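You operate a simulated robot arm through the tools that you are given. There is no shell and no other tool.

You run a simulated robot arm. Do the job below in one go: nothing can be reset, and whatever is moved stays where it is left.

TASK
Put things in order on the top of the steel table. At the end: the blue test piece is in the blue bucket; the green cell from the top of the steel table stands where the red-band jar stood; the silver medium setting block stands where the blue test piece stood; the red-band jar stands where the silver medium setting block stood; whatever was shut is shut again. Leave all else as you found it, and nothing knocked over.

Only the result counts: the job must be done as asked and must still hold three seconds after the hand-in. Knocking over, shifting, dropping, spilling or breaking anything else fails it.

THE ROBOT
A 7-joint arm with a two-finger parallel gripper, fixed in place. Base frame: the origin is at the foot of the arm, x ahead of it, y to its left, z up; the work surface is at about z = 0. Units: m, rad, N and s.
With the tool pointing down near the work surface it reaches from about 0.22 to 0.58 m from the base axis. Its first joint turns from -1.152 to 1.152 rad. Payload 2.5 kg.
The tool frame sits at the grasp point between the pads (the TCP): z along the fingers, y along the line on which they close. The tips reach 0.023 m beyond it. The gripper opens to 0.094 m. The fingers are 0.038 m wide and 0.01 m thick; the gripper's body (0.054 by 0.096 m) begins 0.039 m behind the TCP.
Orientation is that of the tool frame in the base frame, as a unit quaternion [x, y, z, w]. With the fingers straight down and closing along the base's y, the tool's x points along the base's -x, its y along +y and its z along -z.

THE INTERFACE
- The arm moves only by the tool nudge_tool. Its argument "rows" is a list of rows, each an object of numbers (a shift or turn left out is 0, a gripper value left out holds the last): "wx", "wy", "wz": the turn, a rotation vector about the tool's x, y, z in rad; "tx", "ty", "tz": the shift along the tool's x, y, z in m; "hand": the closure, from 0 (fully open) to 1 (shut). In form: [{"wx": .., "wy": .., "wz": .., "tx": .., "ty": .., "tz": .., "hand": ..}, ...]. A call has 1 to 20 rows; each row shifts and turns the commanded pose from where the row before left it, along the tool's axes as they then stand. Each row takes 0.2 s and may step no farther than 0.05 m and 0.15 rad from the row before; otherwise, or with a gripper value out of range, the whole call is refused. Where a pose cannot be reached the arm comes as near as it can. A force on the tool above 40 N (or 10 N above the force at the start of the call, whichever is more), or a blocked arm, ends the call early, and 0.2 s more pass. Each finger travels about 0.108 m/s and halts on what it meets, pressing with about 22 N; the grip force reading is that of the motor and also rises with nothing between the fingers. The clock runs only during rows and for 0.2 s after the last one: add rows that do not move to give the fingers time. The reply holds the time, the measured pose of the TCP, the force on the tool along the base axes, the opening and the grip force, in the units named above and with some noise, with the torque about the TCP (base axes, N m) and any sound that the robot's microphone picked up, and new pictures: "show" is both (left out), scene, wrist or none.
- Cameras (640 x 400 px; columns grow to the right, rows downward): "scene" is fixed at [0.1205, -0.4007, 0.5558]; the picture's right is [0.80, -0.60, 0.00], its down [-0.31, -0.42, -0.85] and it looks along [0.51, 0.68, -0.52] (base axes); focal length 214 px, centre (320, 200). "wrist" rides on the gripper at [0.086, 0.016, -0.074] in the tool frame; the picture's right is [-0.18, 0.98, 0.00], its down [-0.58, -0.11, -0.81] and it looks along [-0.79, -0.15, 0.59] (tool axes); focal length 243 px, centre (320, 200). There is no depth. A picture from a camera that has moved, and an enlarged one, comes with that camera's place and axes in the base frame and with its lens. The place of the scene camera against the robot may be out by one fixed shift of up to 0.012 m in any direction.
- inspect(camera, box): a new picture of the part [left, top, right, bottom] of that camera's present view, enlarged. No time passes.
- hand_in(): hands the job in; it is judged then, once.

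Places have to be worked out from the pictures, the camera data and where the tool is seen. Open the gripper and draw the arm clear of the work before you hand the job in, unless the task says otherwise.

The tools are called as a command line: name --argument value ..., lists and objects as JSON in quotes. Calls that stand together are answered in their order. nudge_tool: Moves the arm, as the interface text tells. Its arguments: {"type":"object","properties":{"rows":{"type":"array"},"show":{"type":"string","enum":["both","scene","wrist","none"]}},"required":["rows"]} The other tools are called the same way: inspect (camera, box) takes an enlarged picture of a part of a camera's view; hand_in () hands the job in.

At the start:

```text
time: 0.0
eef_pos: [0.3239, -0.0634, 0.459]
ee_rot: [0.0, 1.0, 0.0, 0.0]
contact_force: [0.8, -0.4, 0.2]
wrist_torque: [0.04, -0.01, 0.0]
width: 0.0943
finger_force: 0.0
```

scene: 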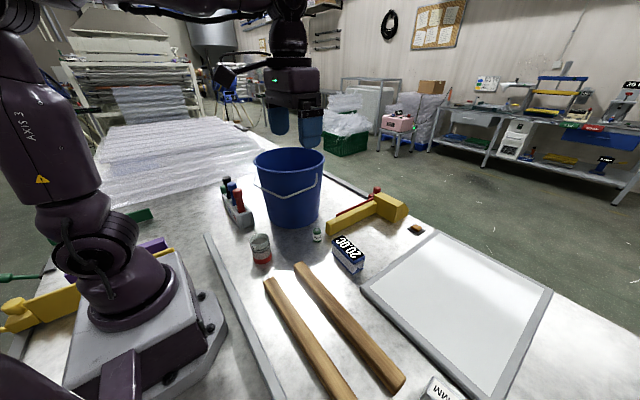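
wrist: 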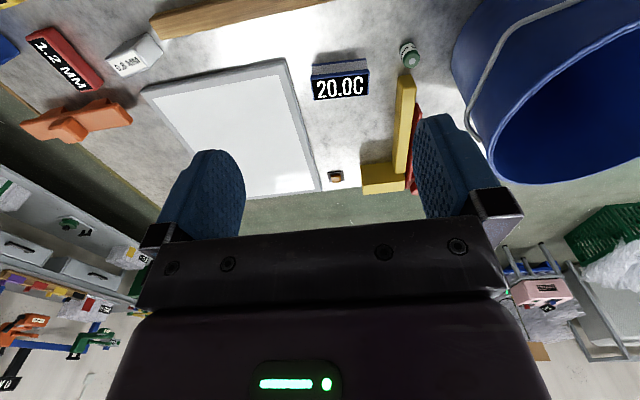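

I'll first look closely at both views to identify the objects: the blue test piece, green cell, silver setting blocks and red-band jar.

inspect --camera "scene" --box '[200, 160, 440, 310]'

inspect --camera "wrist" --box '[0, 0, 320, 200]'

inspect --camera "wrist" --box '[280, 0, 600, 200]'

inspect --camera "scene" --box '[360, 280, 560, 400]'

inspect --camera "scene" --box '[0, 180, 240, 400]'

```text
2.67 times, centred on (320, 235) of scene
camera zoom: at [0.1205, -0.4007, 0.5558], right [0.8, -0.6, 0.0], down [-0.31, -0.42, -0.85], along [0.51, 0.68, -0.52], focal length 572 px, centre (320, 107)
```

zoom: 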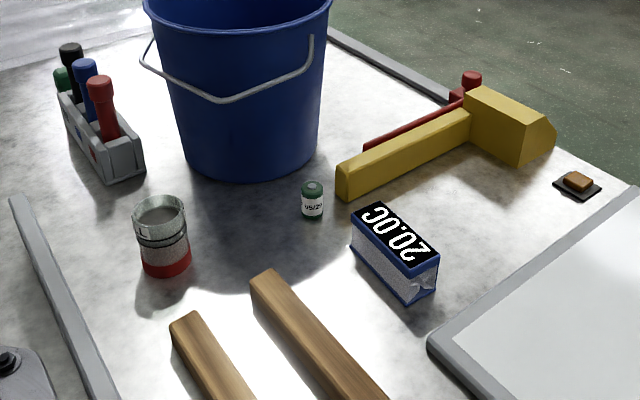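

```text
2.00 times, centred on (160, 100) of wrist
camera zoom: at [0.236, -0.0482, 0.5334], right [0.18, 0.98, 0.0], down [0.58, -0.11, 0.81], along [0.79, -0.15, -0.59], focal length 485 px, centre (640, 400)
```

zoom: 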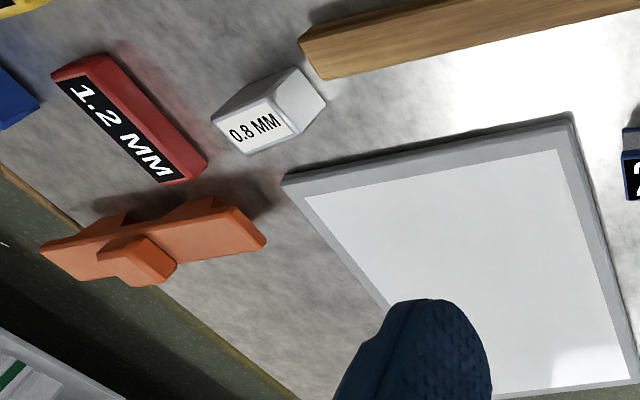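

```text
2.00 times, centred on (440, 100) of wrist
camera zoom: at [0.236, -0.0482, 0.5334], right [0.18, 0.98, 0.0], down [0.58, -0.11, 0.81], along [0.79, -0.15, -0.59], focal length 485 px, centre (80, 400)
```

zoom: 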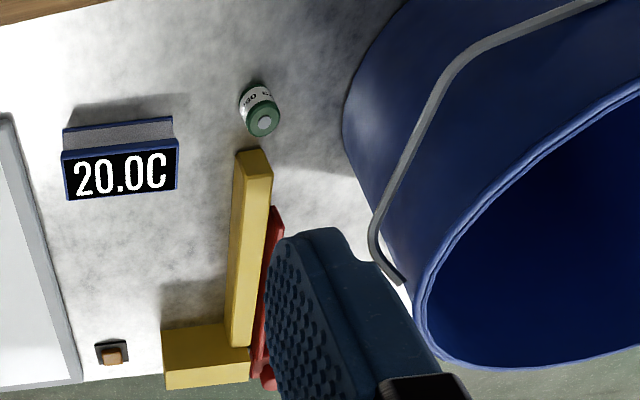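

```text
3.20 times, centred on (460, 340) of scene
camera zoom: at [0.1205, -0.4007, 0.5558], right [0.8, -0.6, 0.0], down [-0.31, -0.42, -0.85], along [0.51, 0.68, -0.52], focal length 686 px, centre (-128, -248)
```

zoom: 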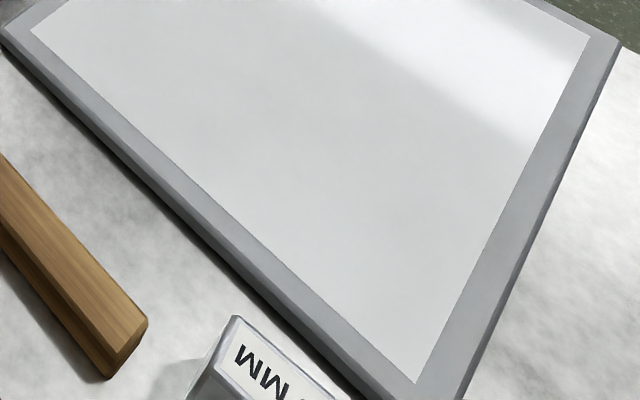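

```text
1.82 times, centred on (120, 290) of scene
camera zoom: at [0.1205, -0.4007, 0.5558], right [0.8, -0.6, 0.0], down [-0.31, -0.42, -0.85], along [0.51, 0.68, -0.52], focal length 390 px, centre (684, 36)
```

zoom: 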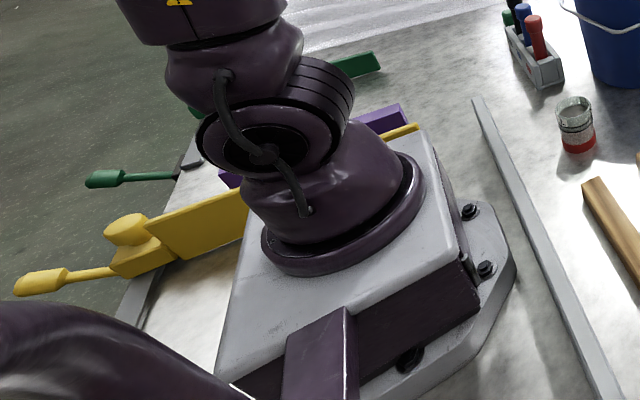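

The label blocks (20.0C, 0.8 MM, 1.2 MM) need disambiguation, and part of the table is outside the view. I'll yaw the tool to the right at height to survey the right-hand part of the table.

nudge_tool --rows '[{"wz": 0.15}, {"wz": 0.15}, {"wz": 0.15}, {"wz": 0.15}, {"wz": 0.15}, {}]' --show "both"

```text
time: 1.4
eef_pos: [0.3227, -0.0635, 0.4575]
ee_rot: [0.367, 0.93, 0.0, 0.0]
contact_force: [0.1, 0.3, 0.5]
wrist_torque: [-0.01, 0.01, -0.01]
width: 0.094
finger_force: 0.0
camera wrist: at [0.2701, 0.0071, 0.5334], right [0.81, 0.59, 0.0], down [0.35, -0.48, 0.81], along [0.48, -0.65, -0.59], focal length 243 px, centre (320, 200)
```

scene: 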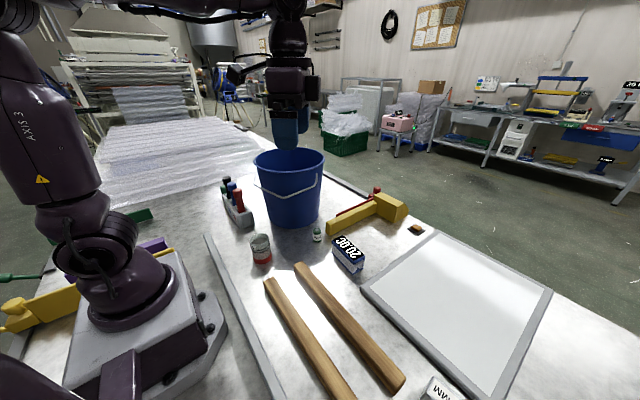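
wrist: 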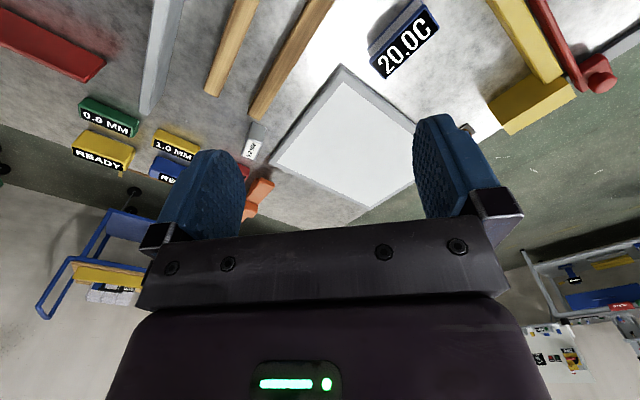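

inspect --camera "wrist" --box '[0, 60, 290, 240]'

inspect --camera "wrist" --box '[0, 0, 320, 200]'

```text
2.21 times, centred on (145, 150) of wrist
camera zoom: at [0.2701, 0.0071, 0.5334], right [0.81, 0.59, 0.0], down [0.35, -0.48, 0.81], along [0.48, -0.65, -0.59], focal length 535 px, centre (706, 310)
```

zoom: 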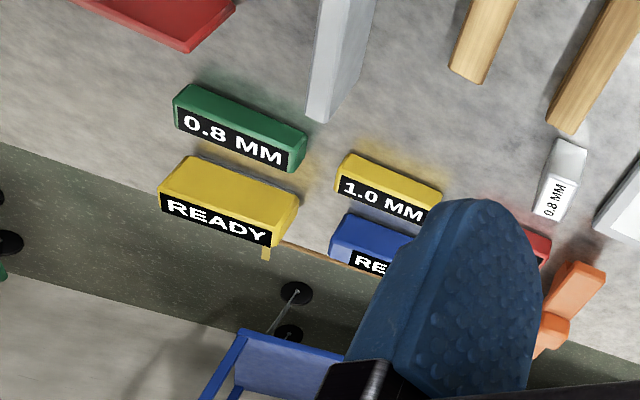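

```text
2.00 times, centred on (160, 100) of wrist
camera zoom: at [0.2701, 0.0071, 0.5334], right [0.81, 0.59, 0.0], down [0.35, -0.48, 0.81], along [0.48, -0.65, -0.59], focal length 485 px, centre (640, 400)
```

zoom: 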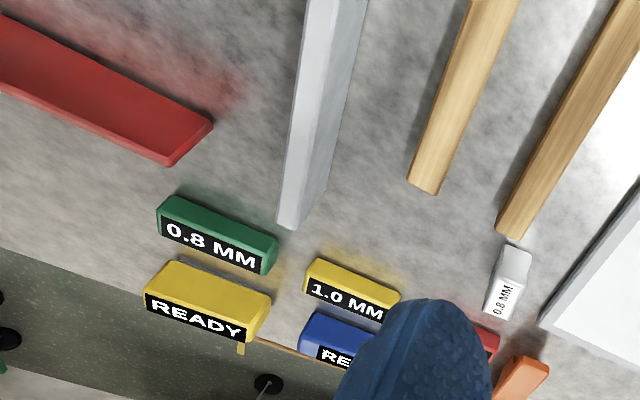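

The right side holds several labelled blocks (green 0.8, yellow 1.0, red 1.2, silver 0.8, READY ones). I'll tilt the camera to see that area and move further to get a complete survey.

nudge_tool --rows '[{"wz": 0.15}, {"wz": 0.15}, {"wz": 0.15}, {"wz": 0.15}, {"wz": 0.15}, {}]' --show "wrist"

```text
time: 2.8
eef_pos: [0.3225, -0.0625, 0.4583]
ee_rot: [0.682, 0.731, 0.0, 0.001]
contact_force: [0.5, -0.3, 0.6]
wrist_torque: [0.02, 0.0, 0.0]
width: 0.0941
finger_force: 0.1
camera wrist: at [0.3323, 0.0231, 0.5331], right [0.99, -0.12, 0.0], down [-0.07, -0.59, 0.81], along [-0.09, -0.8, -0.59], focal length 243 px, centre (320, 200)
```

wrist: 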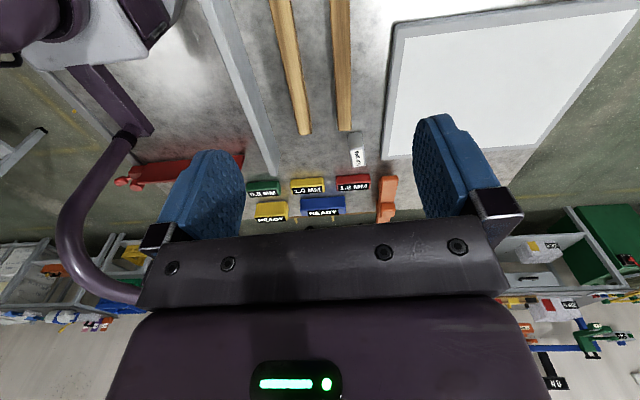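

inspect --camera "wrist" --box '[230, 110, 410, 230]'

inspect --camera "wrist" --box '[0, 60, 260, 240]'

```text
3.33 times, centred on (320, 170) of wrist
camera zoom: at [0.3323, 0.0231, 0.5331], right [0.99, -0.12, 0.0], down [-0.07, -0.59, 0.81], along [-0.09, -0.8, -0.59], focal length 809 px, centre (320, 300)
```

zoom: 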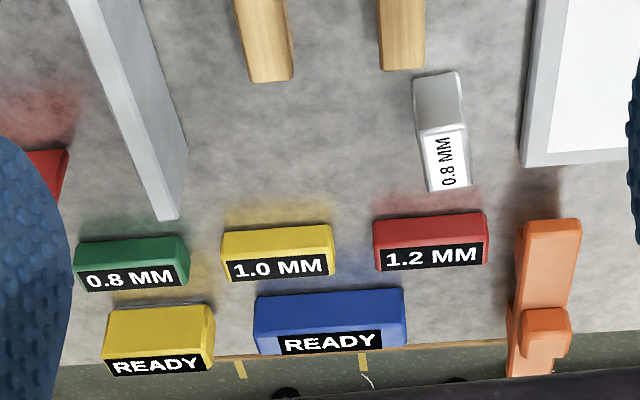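

```text
2.22 times, centred on (130, 150) of wrist
camera zoom: at [0.3323, 0.0231, 0.5331], right [0.99, -0.12, 0.0], down [-0.07, -0.59, 0.81], along [-0.09, -0.8, -0.59], focal length 539 px, centre (742, 311)
```

zoom: 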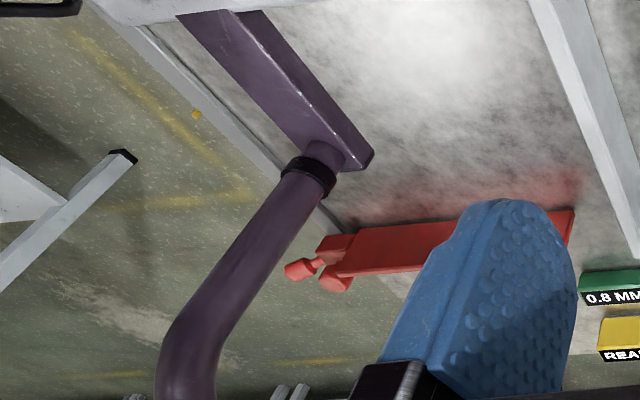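

The right side has indicator blocks, not loose test pieces as far as I can tell. Now I'll swing back and look to the left side of the table.

nudge_tool --rows '[{"wz": -0.15}, {"wz": -0.15}, {"wz": -0.15}, {"wz": -0.15}, {"wz": -0.15}, {"wz": -0.15}, {"wz": -0.15}, {"wz": -0.15}, {"wz": -0.15}, {"wz": -0.15}, {"wz": -0.15}, {"wz": -0.15}, {"wz": -0.15}, {}]' --show "both"

```text
time: 5.8
eef_pos: [0.3228, -0.0632, 0.4587]
ee_rot: [-0.225, 0.974, -0.001, 0.0]
contact_force: [-0.4, -0.3, -0.4]
wrist_torque: [0.02, 0.02, -0.01]
width: 0.0937
finger_force: 0.1
camera wrist: at [0.2378, -0.0871, 0.5336], right [-0.26, 0.96, 0.0], down [0.57, 0.16, 0.81], along [0.78, 0.21, -0.59], focal length 243 px, centre (320, 200)
```

scene: 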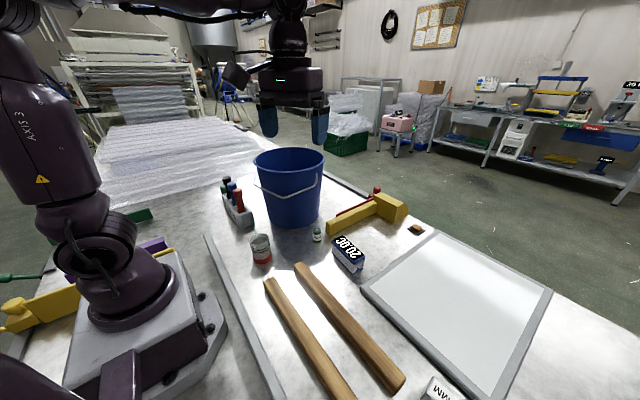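
wrist: 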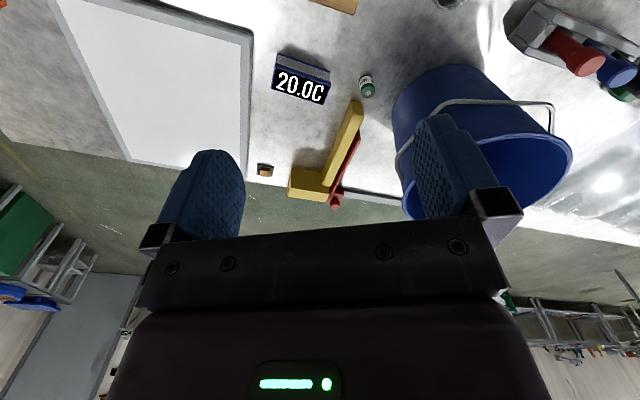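

Nothing new yet other than the bucket and marker rack; continue turning left to see the far-left part and jar more clearly.

nudge_tool --rows '[{"wz": -0.15}, {"wz": -0.15}, {"wz": -0.15}, {"wz": -0.15}, {"wz": -0.15}, {"wz": -0.15}, {}]' --show "wrist"

```text
time: 7.4
eef_pos: [0.3223, -0.0634, 0.459]
ee_rot: [-0.625, 0.78, 0.001, 0.001]
contact_force: [0.5, 0.1, -0.4]
wrist_torque: [0.02, 0.03, 0.01]
width: 0.094
finger_force: 0.1
camera wrist: at [0.2876, -0.145, 0.5339], right [-0.92, 0.39, 0.0], down [0.23, 0.54, 0.81], along [0.32, 0.74, -0.59], focal length 243 px, centre (320, 200)
```

wrist: 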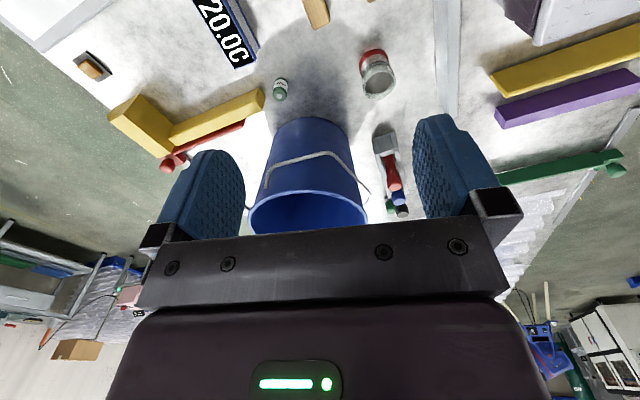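

inspect --camera "wrist" --box '[50, 0, 290, 150]'

inspect --camera "wrist" --box '[260, 20, 500, 170]'

inspect --camera "wrist" --box '[340, 110, 640, 290]'

inspect --camera "scene" --box '[230, 210, 390, 290]'

inspect --camera "scene" --box '[400, 340, 500, 400]'

```text
2.67 times, centred on (170, 75) of wrist
camera zoom: at [0.2876, -0.145, 0.5339], right [-0.92, 0.39, 0.0], down [0.23, 0.54, 0.81], along [0.32, 0.74, -0.59], focal length 647 px, centre (720, 533)
```

zoom: 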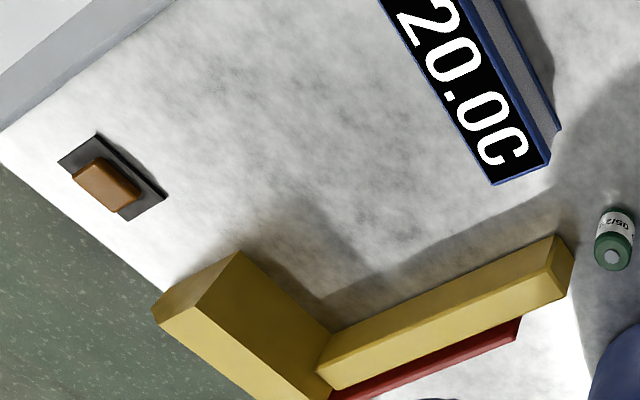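

```text
2.67 times, centred on (380, 95) of wrist
camera zoom: at [0.2876, -0.145, 0.5339], right [-0.92, 0.39, 0.0], down [0.23, 0.54, 0.81], along [0.32, 0.74, -0.59], focal length 647 px, centre (160, 480)
```

zoom: 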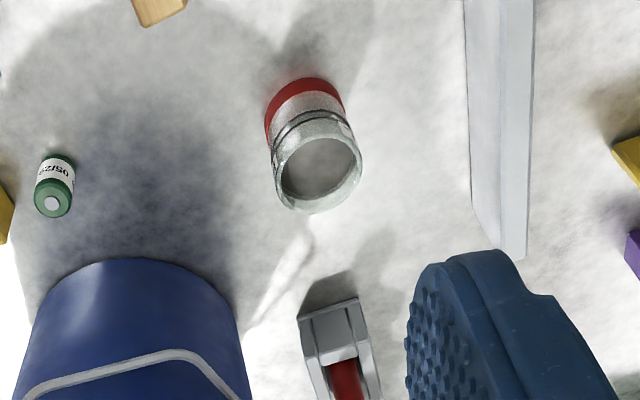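

```text
2.13 times, centred on (490, 200) of wrist
camera zoom: at [0.2876, -0.145, 0.5339], right [-0.92, 0.39, 0.0], down [0.23, 0.54, 0.81], along [0.32, 0.74, -0.59], focal length 518 px, centre (-43, 200)
```

zoom: 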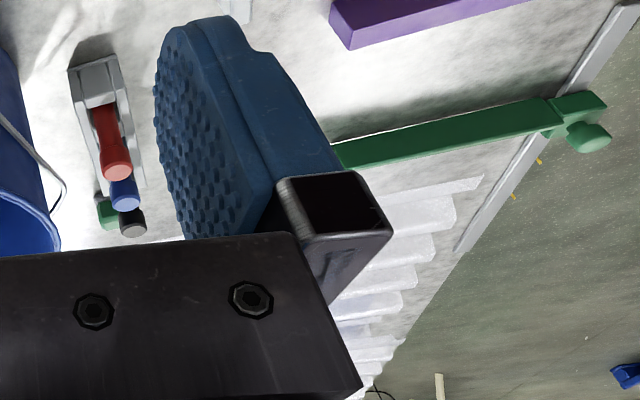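

```text
4.00 times, centred on (310, 250) of scene
camera zoom: at [0.1205, -0.4007, 0.5558], right [0.8, -0.6, 0.0], down [-0.31, -0.42, -0.85], along [0.51, 0.68, -0.52], focal length 858 px, centre (360, 0)
```

zoom: 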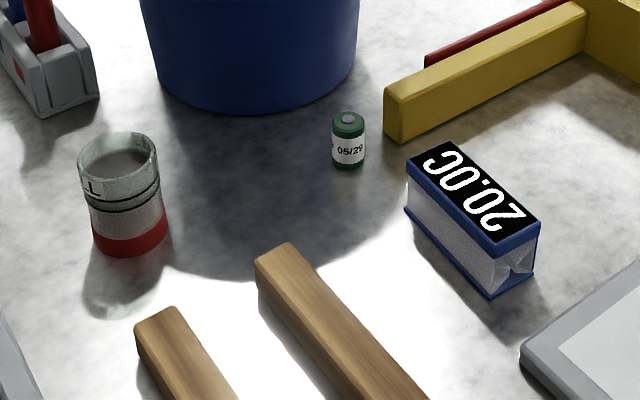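

```text
6.40 times, centred on (450, 370) of scene
camera zoom: at [0.1205, -0.4007, 0.5558], right [0.8, -0.6, 0.0], down [-0.31, -0.42, -0.85], along [0.51, 0.68, -0.52], focal length 1373 px, centre (-512, -888)
```

zoom: 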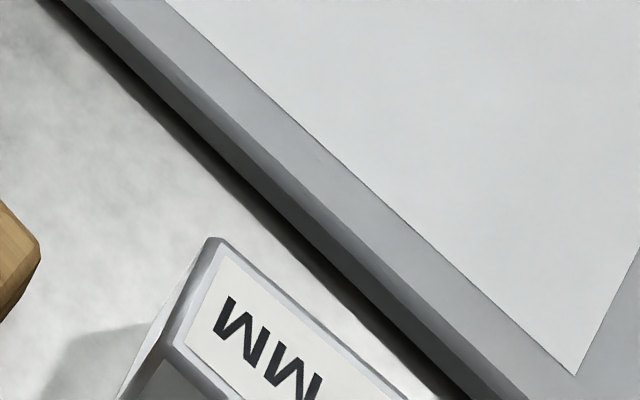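

The only loose blue piece within reach is the "20.0C" block (blue plates, grey core); the silver 0.8 MM block is at about (0.38,-0.44), jar ≈(0.277,0.138), cell ≈(0.479,0.097). I'll move toward the bucket to check its inside and what's behind it before deciding.

nudge_tool --rows '[{"tx": -0.047, "ty": -0.01}, {"tx": -0.047, "ty": -0.01}, {"tx": -0.047, "ty": -0.01}, {"tx": -0.047, "ty": -0.01}, {"tx": -0.047, "ty": -0.01}, {}]' --show "both"

```text
time: 8.8
eef_pos: [0.4212, 0.153, 0.4597]
ee_rot: [-0.625, 0.781, 0.0, 0.0]
contact_force: [0.3, 1.2, -1.0]
wrist_torque: [0.04, -0.03, 0.0]
width: 0.0941
finger_force: 0.0
camera wrist: at [0.3864, 0.0724, 0.5343], right [-0.92, 0.4, 0.0], down [0.23, 0.54, 0.81], along [0.32, 0.74, -0.59], focal length 243 px, centre (320, 200)
```

scene: 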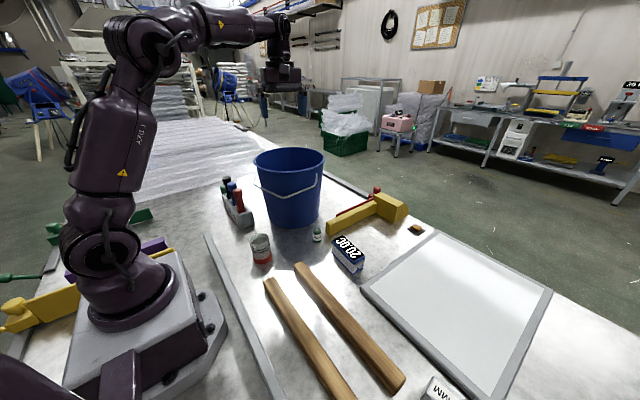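
wrist: 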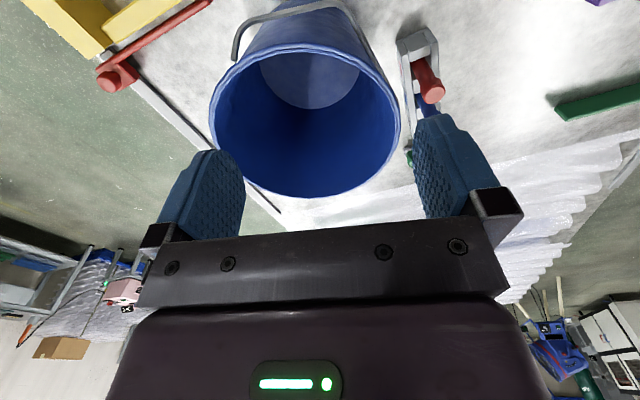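

The bucket is empty, roughly centred near (0.50,0.30) with rim height around 0.22–0.25. I'll enlarge both views to pin the bucket geometry better.

inspect --camera "scene" --box '[230, 130, 350, 240]'

inspect --camera "wrist" --box '[180, 0, 460, 210]'

```text
3.64 times, centred on (290, 185) of scene
camera zoom: at [0.1205, -0.4006, 0.5558], right [0.8, -0.6, 0.0], down [-0.31, -0.42, -0.85], along [0.51, 0.68, -0.52], focal length 780 px, centre (429, 254)
```

zoom: 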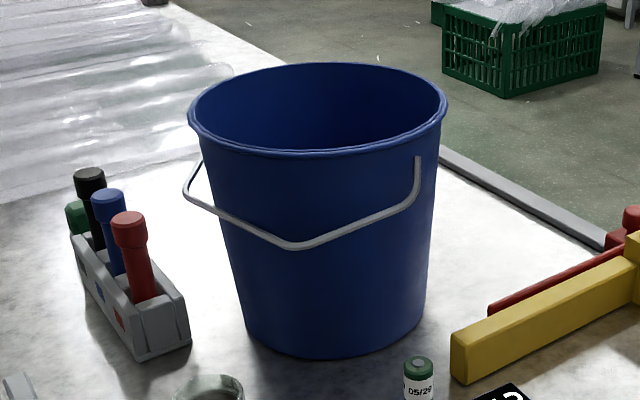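

```text
1.90 times, centred on (320, 105) of wrist
camera zoom: at [0.3864, 0.0724, 0.5343], right [-0.92, 0.4, 0.0], down [0.23, 0.54, 0.81], along [0.32, 0.74, -0.59], focal length 462 px, centre (320, 381)
```

zoom: 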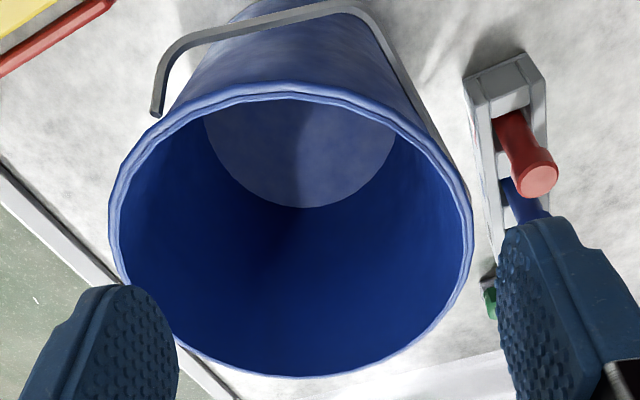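

Bucket is empty and open. Next I return the yaw to zero and move over to take a close, tilted look at the 20.0C block, cell and surroundings.

nudge_tool --rows '[{"wz": 0.15}, {"wz": 0.15}, {"wz": 0.15}, {"wz": 0.15}, {"wz": 0.15}, {"wz": 0.15}, {"wz": 0.15}, {"wz": 0.15}, {"wz": 0.15}, {"tx": 0.014, "ty": -0.038, "tz": 0.012}, {"tx": 0.014, "ty": -0.038, "tz": 0.012}, {"tx": 0.014, "ty": -0.038, "tz": 0.012}, {"tx": 0.014, "ty": -0.038, "tz": 0.012}, {"tx": 0.014, "ty": -0.038, "tz": 0.012}, {"wy": 0.15}, {"wy": 0.15}, {"wy": 0.15}, {"wy": 0.15}, {}]' --show "both"

```text
time: 12.8
eef_pos: [0.3538, -0.0364, 0.3996]
ee_rot: [0.0, 0.955, 0.0, -0.297]
contact_force: [0.3, 0.2, 0.2]
wrist_torque: [-0.01, 0.08, -0.05]
width: 0.094
finger_force: 0.1
camera wrist: at [0.3239, -0.0206, 0.5096], right [0.15, 0.98, -0.1], down [0.94, -0.11, 0.34], along [0.32, -0.15, -0.94], focal length 243 px, centre (320, 200)
```

scene: 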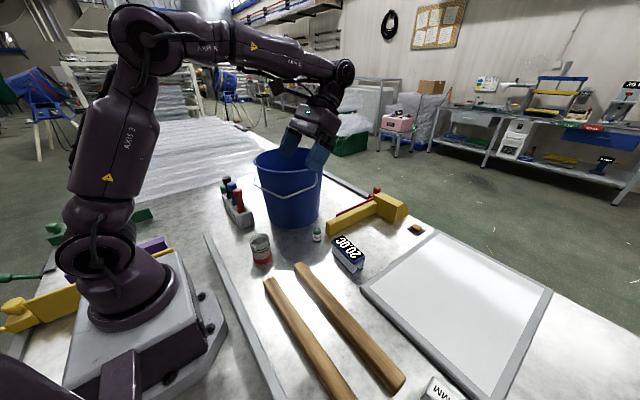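
wrist: 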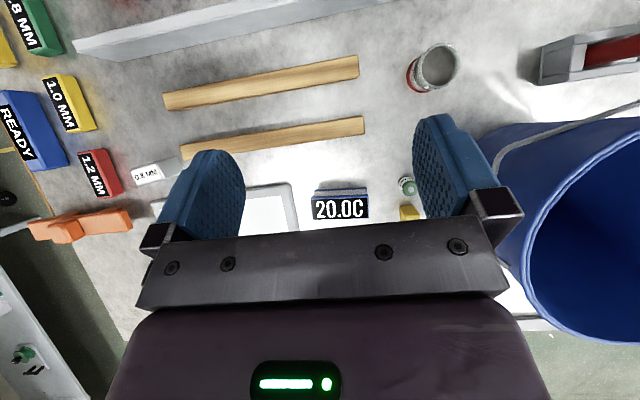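

This near-top-down view shows everything at once. I'll enlarge it to measure jar, cell, 20.0C block and silver block.

inspect --camera "wrist" --box '[370, 20, 530, 120]'

inspect --camera "wrist" --box '[290, 150, 450, 250]'

inspect --camera "wrist" --box '[60, 120, 220, 220]'

```text
4.00 times, centred on (450, 70) of wrist
camera zoom: at [0.3239, -0.0206, 0.5096], right [0.15, 0.98, -0.1], down [0.94, -0.11, 0.34], along [0.32, -0.15, -0.94], focal length 970 px, centre (-200, 720)
```

zoom: 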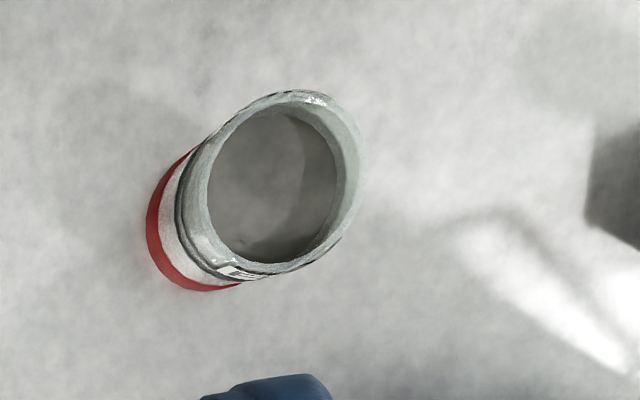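

```text
4.00 times, centred on (370, 200) of wrist
camera zoom: at [0.3239, -0.0206, 0.5096], right [0.15, 0.98, -0.1], down [0.94, -0.11, 0.34], along [0.32, -0.15, -0.94], focal length 970 px, centre (120, 200)
```

zoom: 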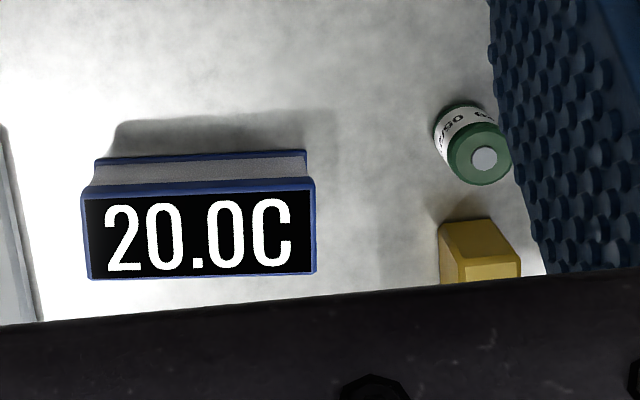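

```text
4.00 times, centred on (140, 170) of wrist
camera zoom: at [0.3239, -0.0206, 0.5096], right [0.15, 0.98, -0.1], down [0.94, -0.11, 0.34], along [0.32, -0.15, -0.94], focal length 970 px, centre (1040, 320)
```

zoom: 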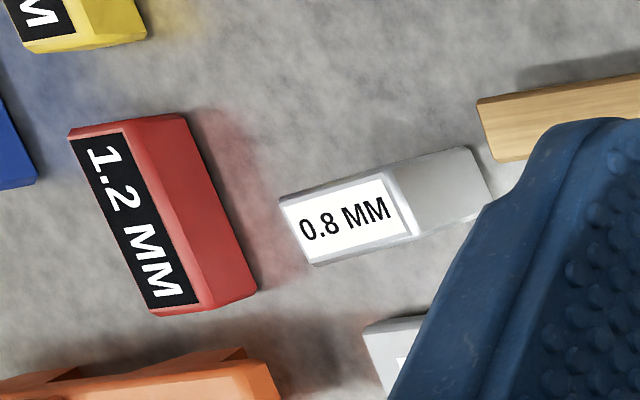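

Measured from this view: jar ≈(0.278,0.130), cell ≈(0.481,0.085, Ø≈0.031), 20.0C block ≈ centre (0.503,-0.056), 0.115×0.05×0.049, turned ~4.4°; silver block ≈(0.377,-0.438), 0.03×0.065×0.063. The only movable blue piece is the 20.0C block, so that is the blue test piece. I straighten the tool and turn it so the fingers close across its short side.

nudge_tool --rows '[{"wy": -0.15}, {"wy": -0.15}, {"wy": -0.15}, {"wy": -0.15}, {"wz": 0.1497}, {"wz": 0.1497}, {"wz": 0.1497}, {"wz": 0.1497}, {"wz": 0.1497}, {"wz": 0.1497}, {"wz": 0.1497}, {"wz": 0.1497}, {"wz": 0.1497}, {"wz": 0.1497}, {"wz": 0.1497}, {}]' --show "none"

nudge_tool --rows '[{"tx": -0.0014, "ty": 0.025, "tz": 0.0333}, {"tx": -0.0014, "ty": 0.025, "tz": 0.0333}, {"tx": -0.0014, "ty": 0.025, "tz": 0.0333}, {"tx": -0.0014, "ty": 0.025, "tz": 0.0333}, {"tx": -0.0014, "ty": 0.025, "tz": 0.0333}, {"tx": -0.0014, "ty": 0.025, "tz": 0.0333}, {}]' --show "both"

```text
time: 16.2
eef_pos: [0.3544, -0.0359, 0.3989]
ee_rot: [0.734, 0.679, 0.0, 0.001]
contact_force: [0.5, 0.9, -0.2]
wrist_torque: [-0.03, 0.01, 0.01]
width: 0.0942
finger_force: 0.0
```

```text
time: 17.8
eef_pos: [0.5032, -0.0556, 0.1976]
ee_rot: [0.734, 0.68, 0.001, 0.001]
contact_force: [0.5, 0.3, 0.4]
wrist_torque: [-0.01, 0.01, -0.01]
width: 0.0942
finger_force: 0.0
camera wrist: at [0.5263, 0.0284, 0.2728], right [0.97, -0.26, 0.0], down [-0.15, -0.57, 0.81], along [-0.21, -0.78, -0.59], focal length 243 px, centre (320, 200)
```

scene: 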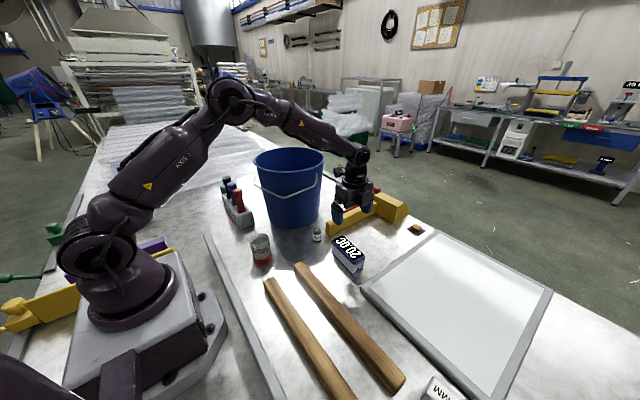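
wrist: 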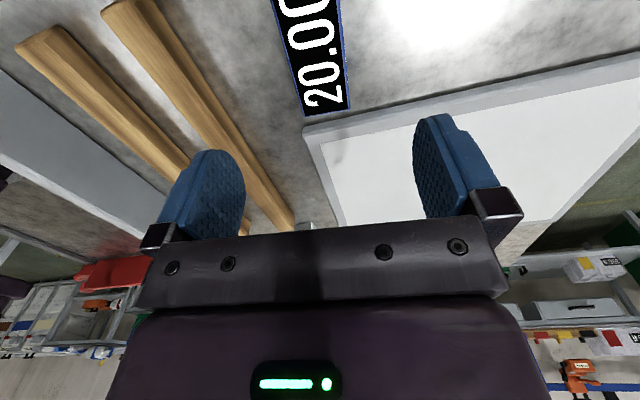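

The fingers straddle the block well. I'll zoom the wrist view to check centring before going down.

inspect --camera "wrist" --box '[240, 0, 400, 100]'

inspect --camera "scene" --box '[300, 160, 420, 280]'

```text
4.00 times, centred on (320, 50) of wrist
camera zoom: at [0.5263, 0.0284, 0.2728], right [0.97, -0.26, 0.0], down [-0.15, -0.57, 0.81], along [-0.21, -0.78, -0.59], focal length 970 px, centre (320, 800)
```

zoom: 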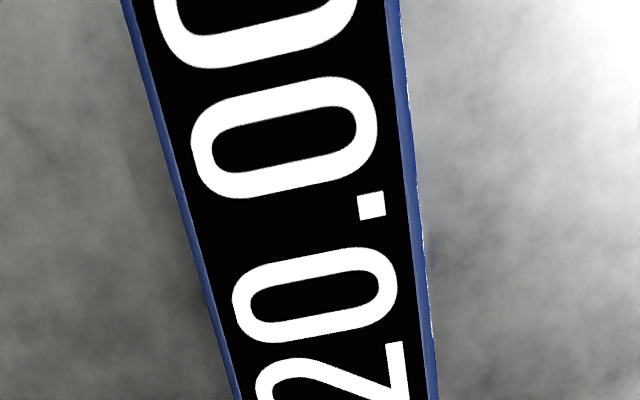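

```text
3.33 times, centred on (360, 220) of scene
camera zoom: at [0.1205, -0.4007, 0.5558], right [0.8, -0.6, 0.0], down [-0.31, -0.42, -0.85], along [0.51, 0.68, -0.52], focal length 715 px, centre (187, 133)
```

zoom: 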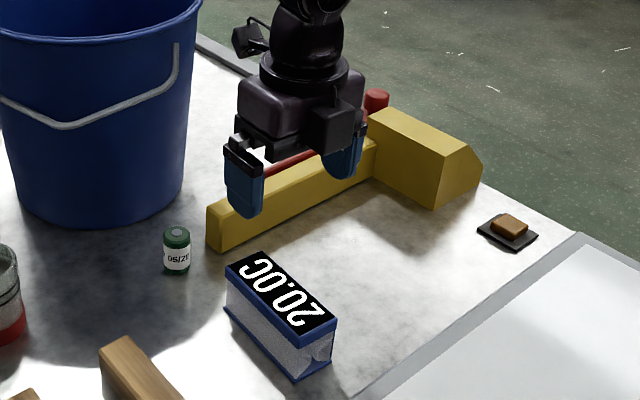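

The block's centreline is 5 mm to one side of the tool and its centre about 6 mm ahead, i.e. centre ≈(0.498,-0.061). I correct and descend to TCP z≈0.03, then close.

nudge_tool --rows '[{"tx": -0.006, "ty": -0.0048}, {"tz": 0.035}, {"tz": 0.035}, {"tz": 0.035}, {"tz": 0.03}, {"tz": 0.02}, {"tz": 0.013}, {}, {"hand": 1}, {"hand": 1}, {"hand": 1}, {"hand": 1}]' --show "both"

```text
time: 20.4
eef_pos: [0.4994, -0.0594, 0.0318]
ee_rot: [0.734, 0.679, 0.0, 0.0]
contact_force: [0.9, 0.2, -0.5]
wrist_torque: [-0.02, 0.01, -0.01]
width: 0.0477
finger_force: 22.6
camera wrist: at [0.5216, 0.0248, 0.1072], right [0.97, -0.26, 0.0], down [-0.15, -0.57, 0.81], along [-0.21, -0.78, -0.59], focal length 243 px, centre (320, 200)
```

scene: 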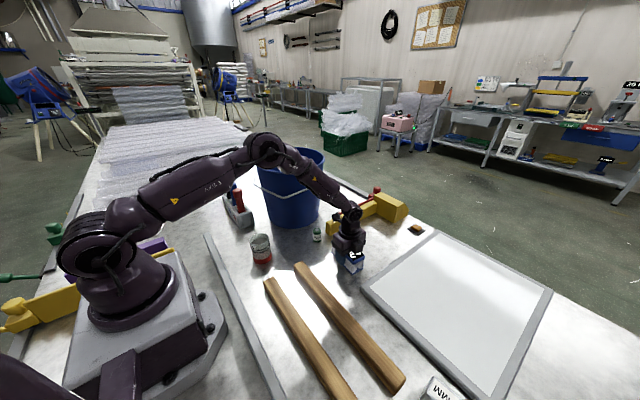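
wrist: 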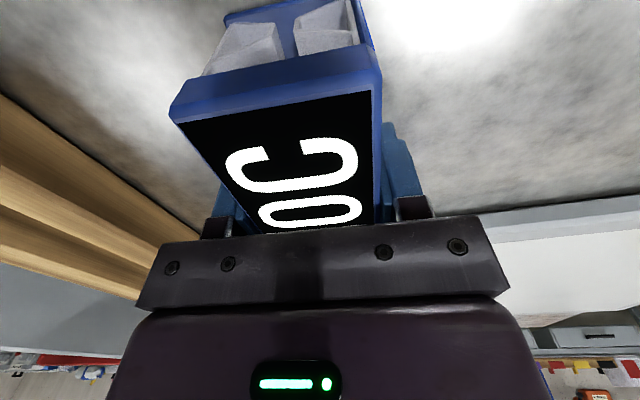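

The test piece is held (opening 0.0477 m), with its original centre ≈(0.499,-0.062). I lift it straight up above rim height and verify.

nudge_tool --rows '[{"tz": -0.02}, {"tz": -0.04}, {"tz": -0.045}, {"tz": -0.045}, {"tz": -0.045}, {"tz": -0.045}, {"tz": -0.045}, {"tz": -0.045}, {"tz": -0.02}, {}]' --show "both"

```text
time: 22.6
eef_pos: [0.4976, -0.0602, 0.3803]
ee_rot: [0.734, 0.679, 0.0, 0.0]
contact_force: [-0.2, -0.7, -1.5]
wrist_torque: [-0.03, 0.02, -0.02]
width: 0.0478
finger_force: 22.1
camera wrist: at [0.52, 0.0233, 0.4555], right [0.97, -0.26, 0.0], down [-0.15, -0.57, 0.81], along [-0.21, -0.78, -0.59], focal length 243 px, centre (320, 200)
```

scene: 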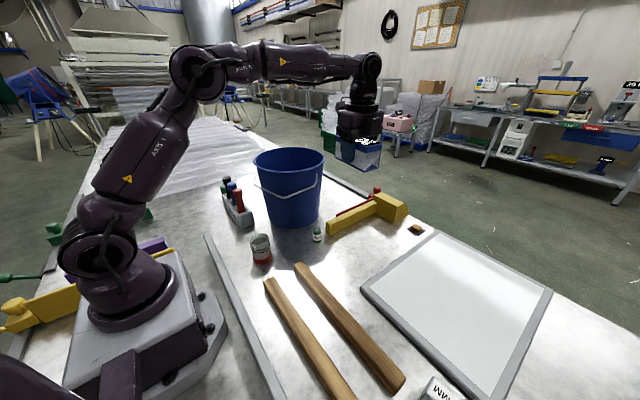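
wrist: 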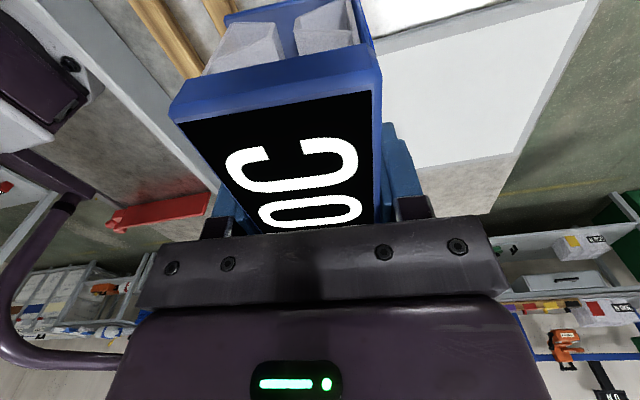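

The piece is held securely and light. I turn slightly (to keep the wrist comfortable) and carry it over the bucket at z≈0.38, target about (0.50,0.265).

nudge_tool --rows '[{"wz": -0.15}, {"wz": -0.15}, {"wz": -0.15}, {"tx": 0.0377, "ty": 0.0151}, {"tx": 0.0377, "ty": 0.0151}, {"tx": 0.0377, "ty": 0.0151}, {"tx": 0.0377, "ty": 0.0151}, {"tx": 0.0377, "ty": 0.0151}, {"tx": 0.0377, "ty": 0.0151}, {"tx": 0.0377, "ty": 0.0151}, {"tx": 0.0377, "ty": 0.0151}, {}]' --show "both"

```text
time: 25.2
eef_pos: [0.4885, 0.2574, 0.3802]
ee_rot: [0.563, 0.826, -0.001, 0.0]
contact_force: [-0.2, -0.2, -0.3]
wrist_torque: [0.01, -0.01, 0.02]
width: 0.0479
finger_force: 21.9
out of reach, approached as far as the arm can: row 11
camera wrist: at [0.4721, 0.344, 0.4554], right [0.98, 0.19, 0.0], down [0.11, -0.58, 0.81], along [0.15, -0.79, -0.59], focal length 243 px, centre (320, 200)
```

scene: 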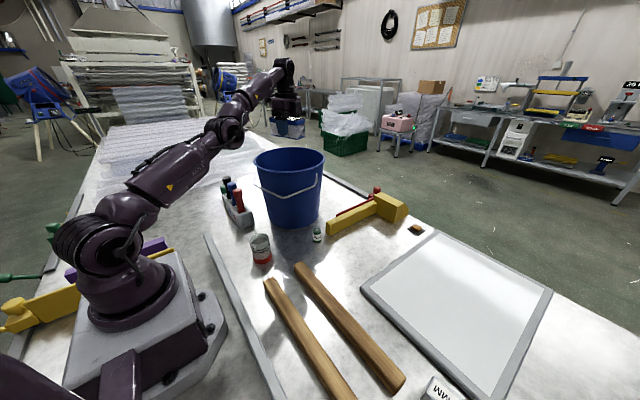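
wrist: 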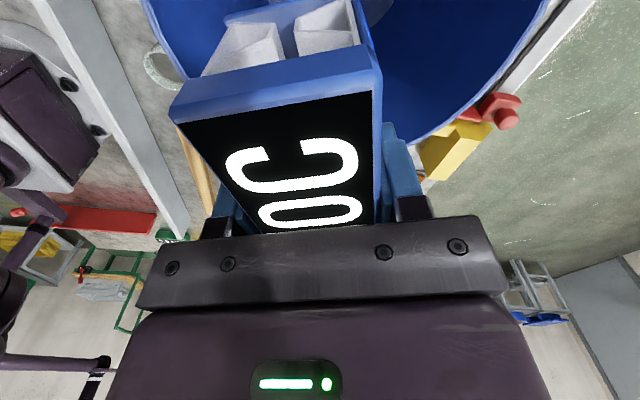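

The bucket rim in this view confirms its centre ≈(0.502,0.287), rim radius ≈0.138, z≈0.255; the arm is at full stretch at this height, but will reach further lower down. I lower a bit first and re-check the pose.

nudge_tool --rows '[{"tz": 0.03}, {"tz": 0.03}, {"tz": 0.02}, {}]' --show "both"

```text
time: 26.2
eef_pos: [0.5095, 0.2696, 0.3093]
ee_rot: [0.564, 0.826, -0.002, -0.001]
contact_force: [0.0, 0.3, -1.5]
wrist_torque: [-0.01, 0.03, -0.02]
width: 0.0476
finger_force: 21.6
out of reach, approached as far as the arm can: row 1, 2, 3
camera wrist: at [0.4937, 0.3556, 0.3841], right [0.98, 0.19, 0.0], down [0.11, -0.58, 0.81], along [0.15, -0.79, -0.59], focal length 243 px, centre (320, 200)
```

scene: 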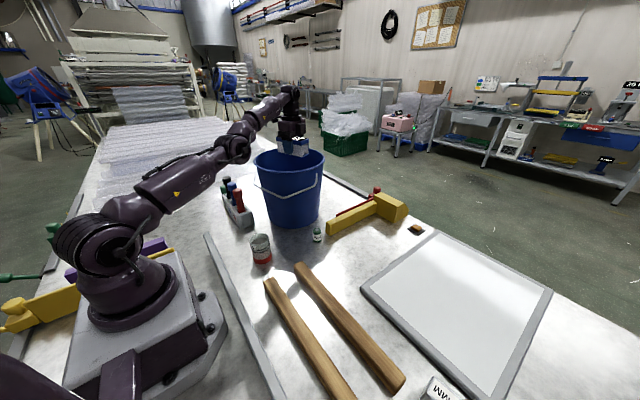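
wrist: 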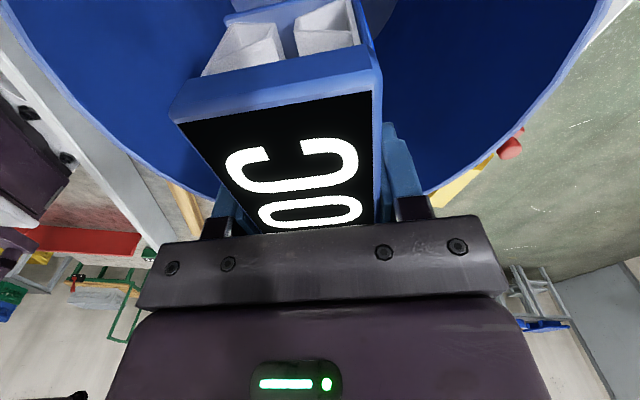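

The arm is near its stretch limit at this height (measured 0.5095,0.2696), but the piece is well inside the rim circle. Lowering brings it back inside reach; I descend to about z=0.20 and look.

nudge_tool --rows '[{"tz": 0.02}, {"tz": 0.02}, {"tz": 0.02}, {"tz": 0.02}, {"tz": 0.02}, {}]' --show "both"

```text
time: 27.6
eef_pos: [0.5276, 0.279, 0.212]
ee_rot: [0.563, 0.827, 0.0, 0.0]
contact_force: [-0.5, -0.3, -1.0]
wrist_torque: [-0.03, -0.02, -0.02]
width: 0.0482
finger_force: 21.8
out of reach, approached as far as the arm can: row 1, 2, 3, 4
camera wrist: at [0.5106, 0.3647, 0.2876], right [0.98, 0.19, 0.0], down [0.11, -0.58, 0.81], along [0.15, -0.79, -0.59], focal length 243 px, centre (320, 200)
```

scene: 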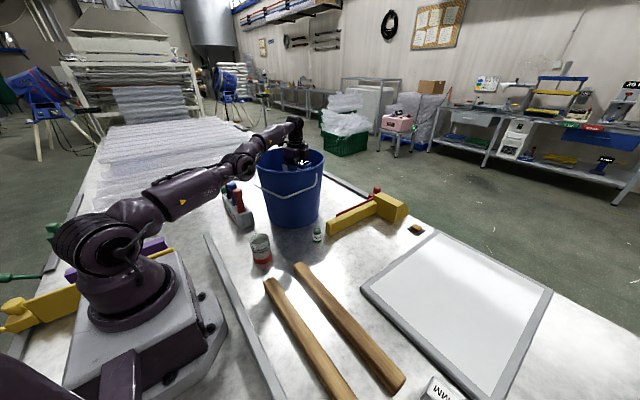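
wrist: 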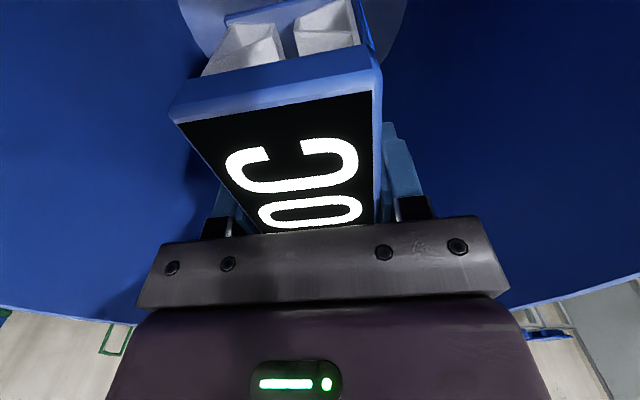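

The pose drifted outward to (0.5276,0.279) while descending. I'll check the bucket hasn't been touched and the forearm clearance to the rim.

inspect --camera "scene" --box '[210, 100, 350, 240]'

```text
2.86 times, centred on (280, 170) of scene
camera zoom: at [0.1205, -0.4006, 0.5558], right [0.8, -0.6, 0.0], down [-0.31, -0.42, -0.85], along [0.51, 0.68, -0.52], focal length 613 px, centre (434, 286)
```

zoom: 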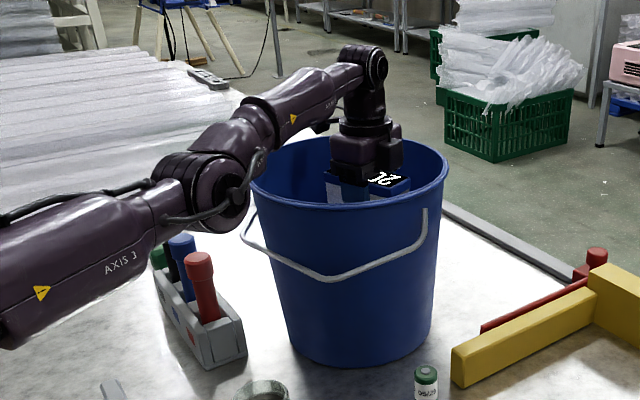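

The bucket hasn't moved and nothing touches, but the arm is fully stretched. I pull the tool back about 4 cm toward the base so the elbow rises and the forearm clears the rim.

nudge_tool --rows '[{"tx": -0.0011, "ty": -0.0126}, {"tx": -0.0011, "ty": -0.0126}, {"tx": -0.0011, "ty": -0.0126}, {}, {}]' --show "both"

```text
time: 28.8
eef_pos: [0.5282, 0.2801, 0.2118]
ee_rot: [0.563, 0.826, 0.0, 0.0]
contact_force: [-0.4, 0.8, -1.4]
wrist_torque: [-0.05, -0.01, 0.02]
width: 0.0478
finger_force: 21.9
out of reach, approached as far as the arm can: row 1, 2, 3
camera wrist: at [0.5106, 0.3647, 0.2879], right [0.98, 0.19, 0.0], down [0.11, -0.58, 0.81], along [0.15, -0.79, -0.59], focal length 243 px, centre (320, 200)
```

scene: 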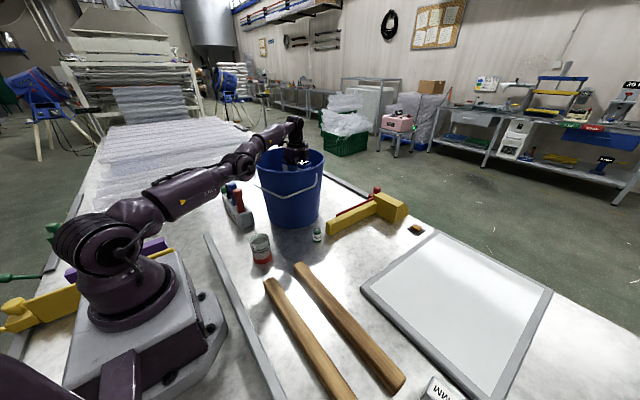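
wrist: 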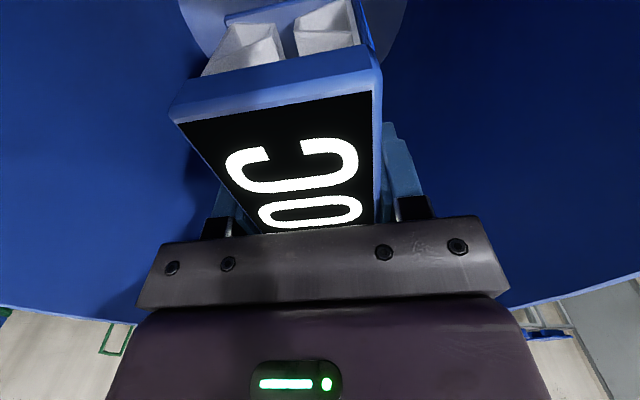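

The arm is stuck at full extension (singular), so it only swings on an arc; bucket and piece are fine. Clearance is still ample, so I descend in small steps with an inward component so the elbow can start to flex.

nudge_tool --rows '[{"tz": 0.015, "ty": -0.02}, {"tz": 0.015, "ty": -0.02}, {}]' --show "scene"

```text
time: 29.6
eef_pos: [0.5269, 0.2859, 0.1871]
ee_rot: [0.563, 0.826, 0.0, 0.0]
contact_force: [-0.2, 0.5, -1.4]
wrist_torque: [0.0, 0.01, 0.01]
width: 0.0475
finger_force: 22.1
out of reach, approached as far as the arm can: row 1, 2
```

scene: 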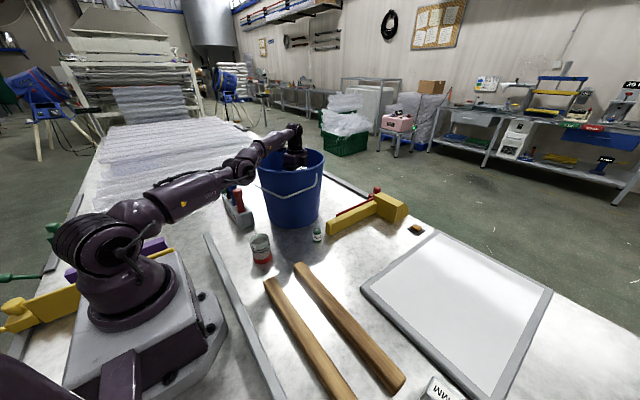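

Still at full extension, at z=0.187. I'll zoom in to check the elbow posture and rim clearance before choosing how to continue.

inspect --camera "scene" --box '[60, 90, 350, 271]'

```text
2.21 times, centred on (205, 180) of scene
camera zoom: at [0.1205, -0.4006, 0.5558], right [0.8, -0.6, 0.0], down [-0.31, -0.42, -0.85], along [0.51, 0.68, -0.52], focal length 473 px, centre (574, 243)
```

zoom: 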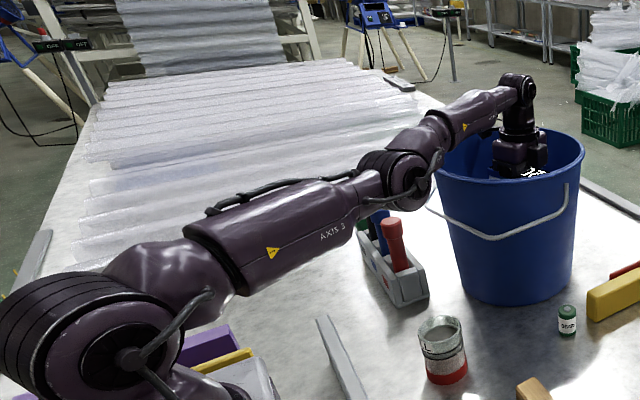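

The arm is practically straight but clear of the rim (≈4–5 cm). I test whether a larger inward command breaks the singular posture here.

nudge_tool --rows '[{"ty": -0.045, "tx": -0.005}, {}]' --show "none"

```text
time: 30.2
eef_pos: [0.527, 0.2858, 0.1872]
ee_rot: [0.563, 0.827, -0.001, 0.001]
contact_force: [0.1, -0.2, -1.3]
wrist_torque: [0.03, -0.03, -0.03]
width: 0.0476
finger_force: 22.0
out of reach, approached as far as the arm can: row 1
```

No movement at all for a purely inward command. I try a downward move (which should flex the elbow), then a small inward one.

nudge_tool --rows '[{"tz": 0.015}, {"tz": 0.015}, {"ty": -0.01, "tx": -0.001}, {}]' --show "none"

```text
time: 31.2
eef_pos: [0.5341, 0.2756, 0.1557]
ee_rot: [0.582, 0.813, -0.003, -0.002]
contact_force: [0.5, -0.4, -0.8]
wrist_torque: [0.0, 0.01, -0.02]
width: 0.0478
finger_force: 21.7
out of reach, approached as far as the arm can: row 3
```

Elbow pixel positions suggest the elbow has gone slightly past straight (hyper-extended side), so inward motion is blocked. I rise a little, command outward to straighten it, then go down to make it flex the proper way, and then come inward.

nudge_tool --rows '[{"tz": -0.025}, {"tz": -0.025}, {"tx": 0.0015, "ty": 0.01}, {"tx": 0.0015, "ty": 0.01}, {}]' --show "none"

```text
time: 32.4
eef_pos: [0.5276, 0.2846, 0.2069]
ee_rot: [0.563, 0.826, 0.0, -0.001]
contact_force: [-1.0, 0.6, -1.9]
wrist_torque: [-0.01, -0.02, 0.0]
width: 0.0476
finger_force: 22.0
out of reach, approached as far as the arm can: row 4
```

Now it appears at true full extension (distance ≈0.603 from the shoulder axis). I move down 4 cm to make the elbow flex properly, then inward a small step.

nudge_tool --rows '[{"tz": 0.02}, {"tz": 0.02}, {"ty": -0.006, "tx": -0.001}, {"ty": -0.006, "tx": -0.001}, {}]' --show "none"

```text
time: 33.6
eef_pos: [0.5161, 0.2788, 0.165]
ee_rot: [0.564, 0.826, 0.0, 0.0]
contact_force: [-0.3, 0.2, -0.8]
wrist_torque: [-0.01, -0.02, -0.01]
width: 0.0476
finger_force: 22.2
```

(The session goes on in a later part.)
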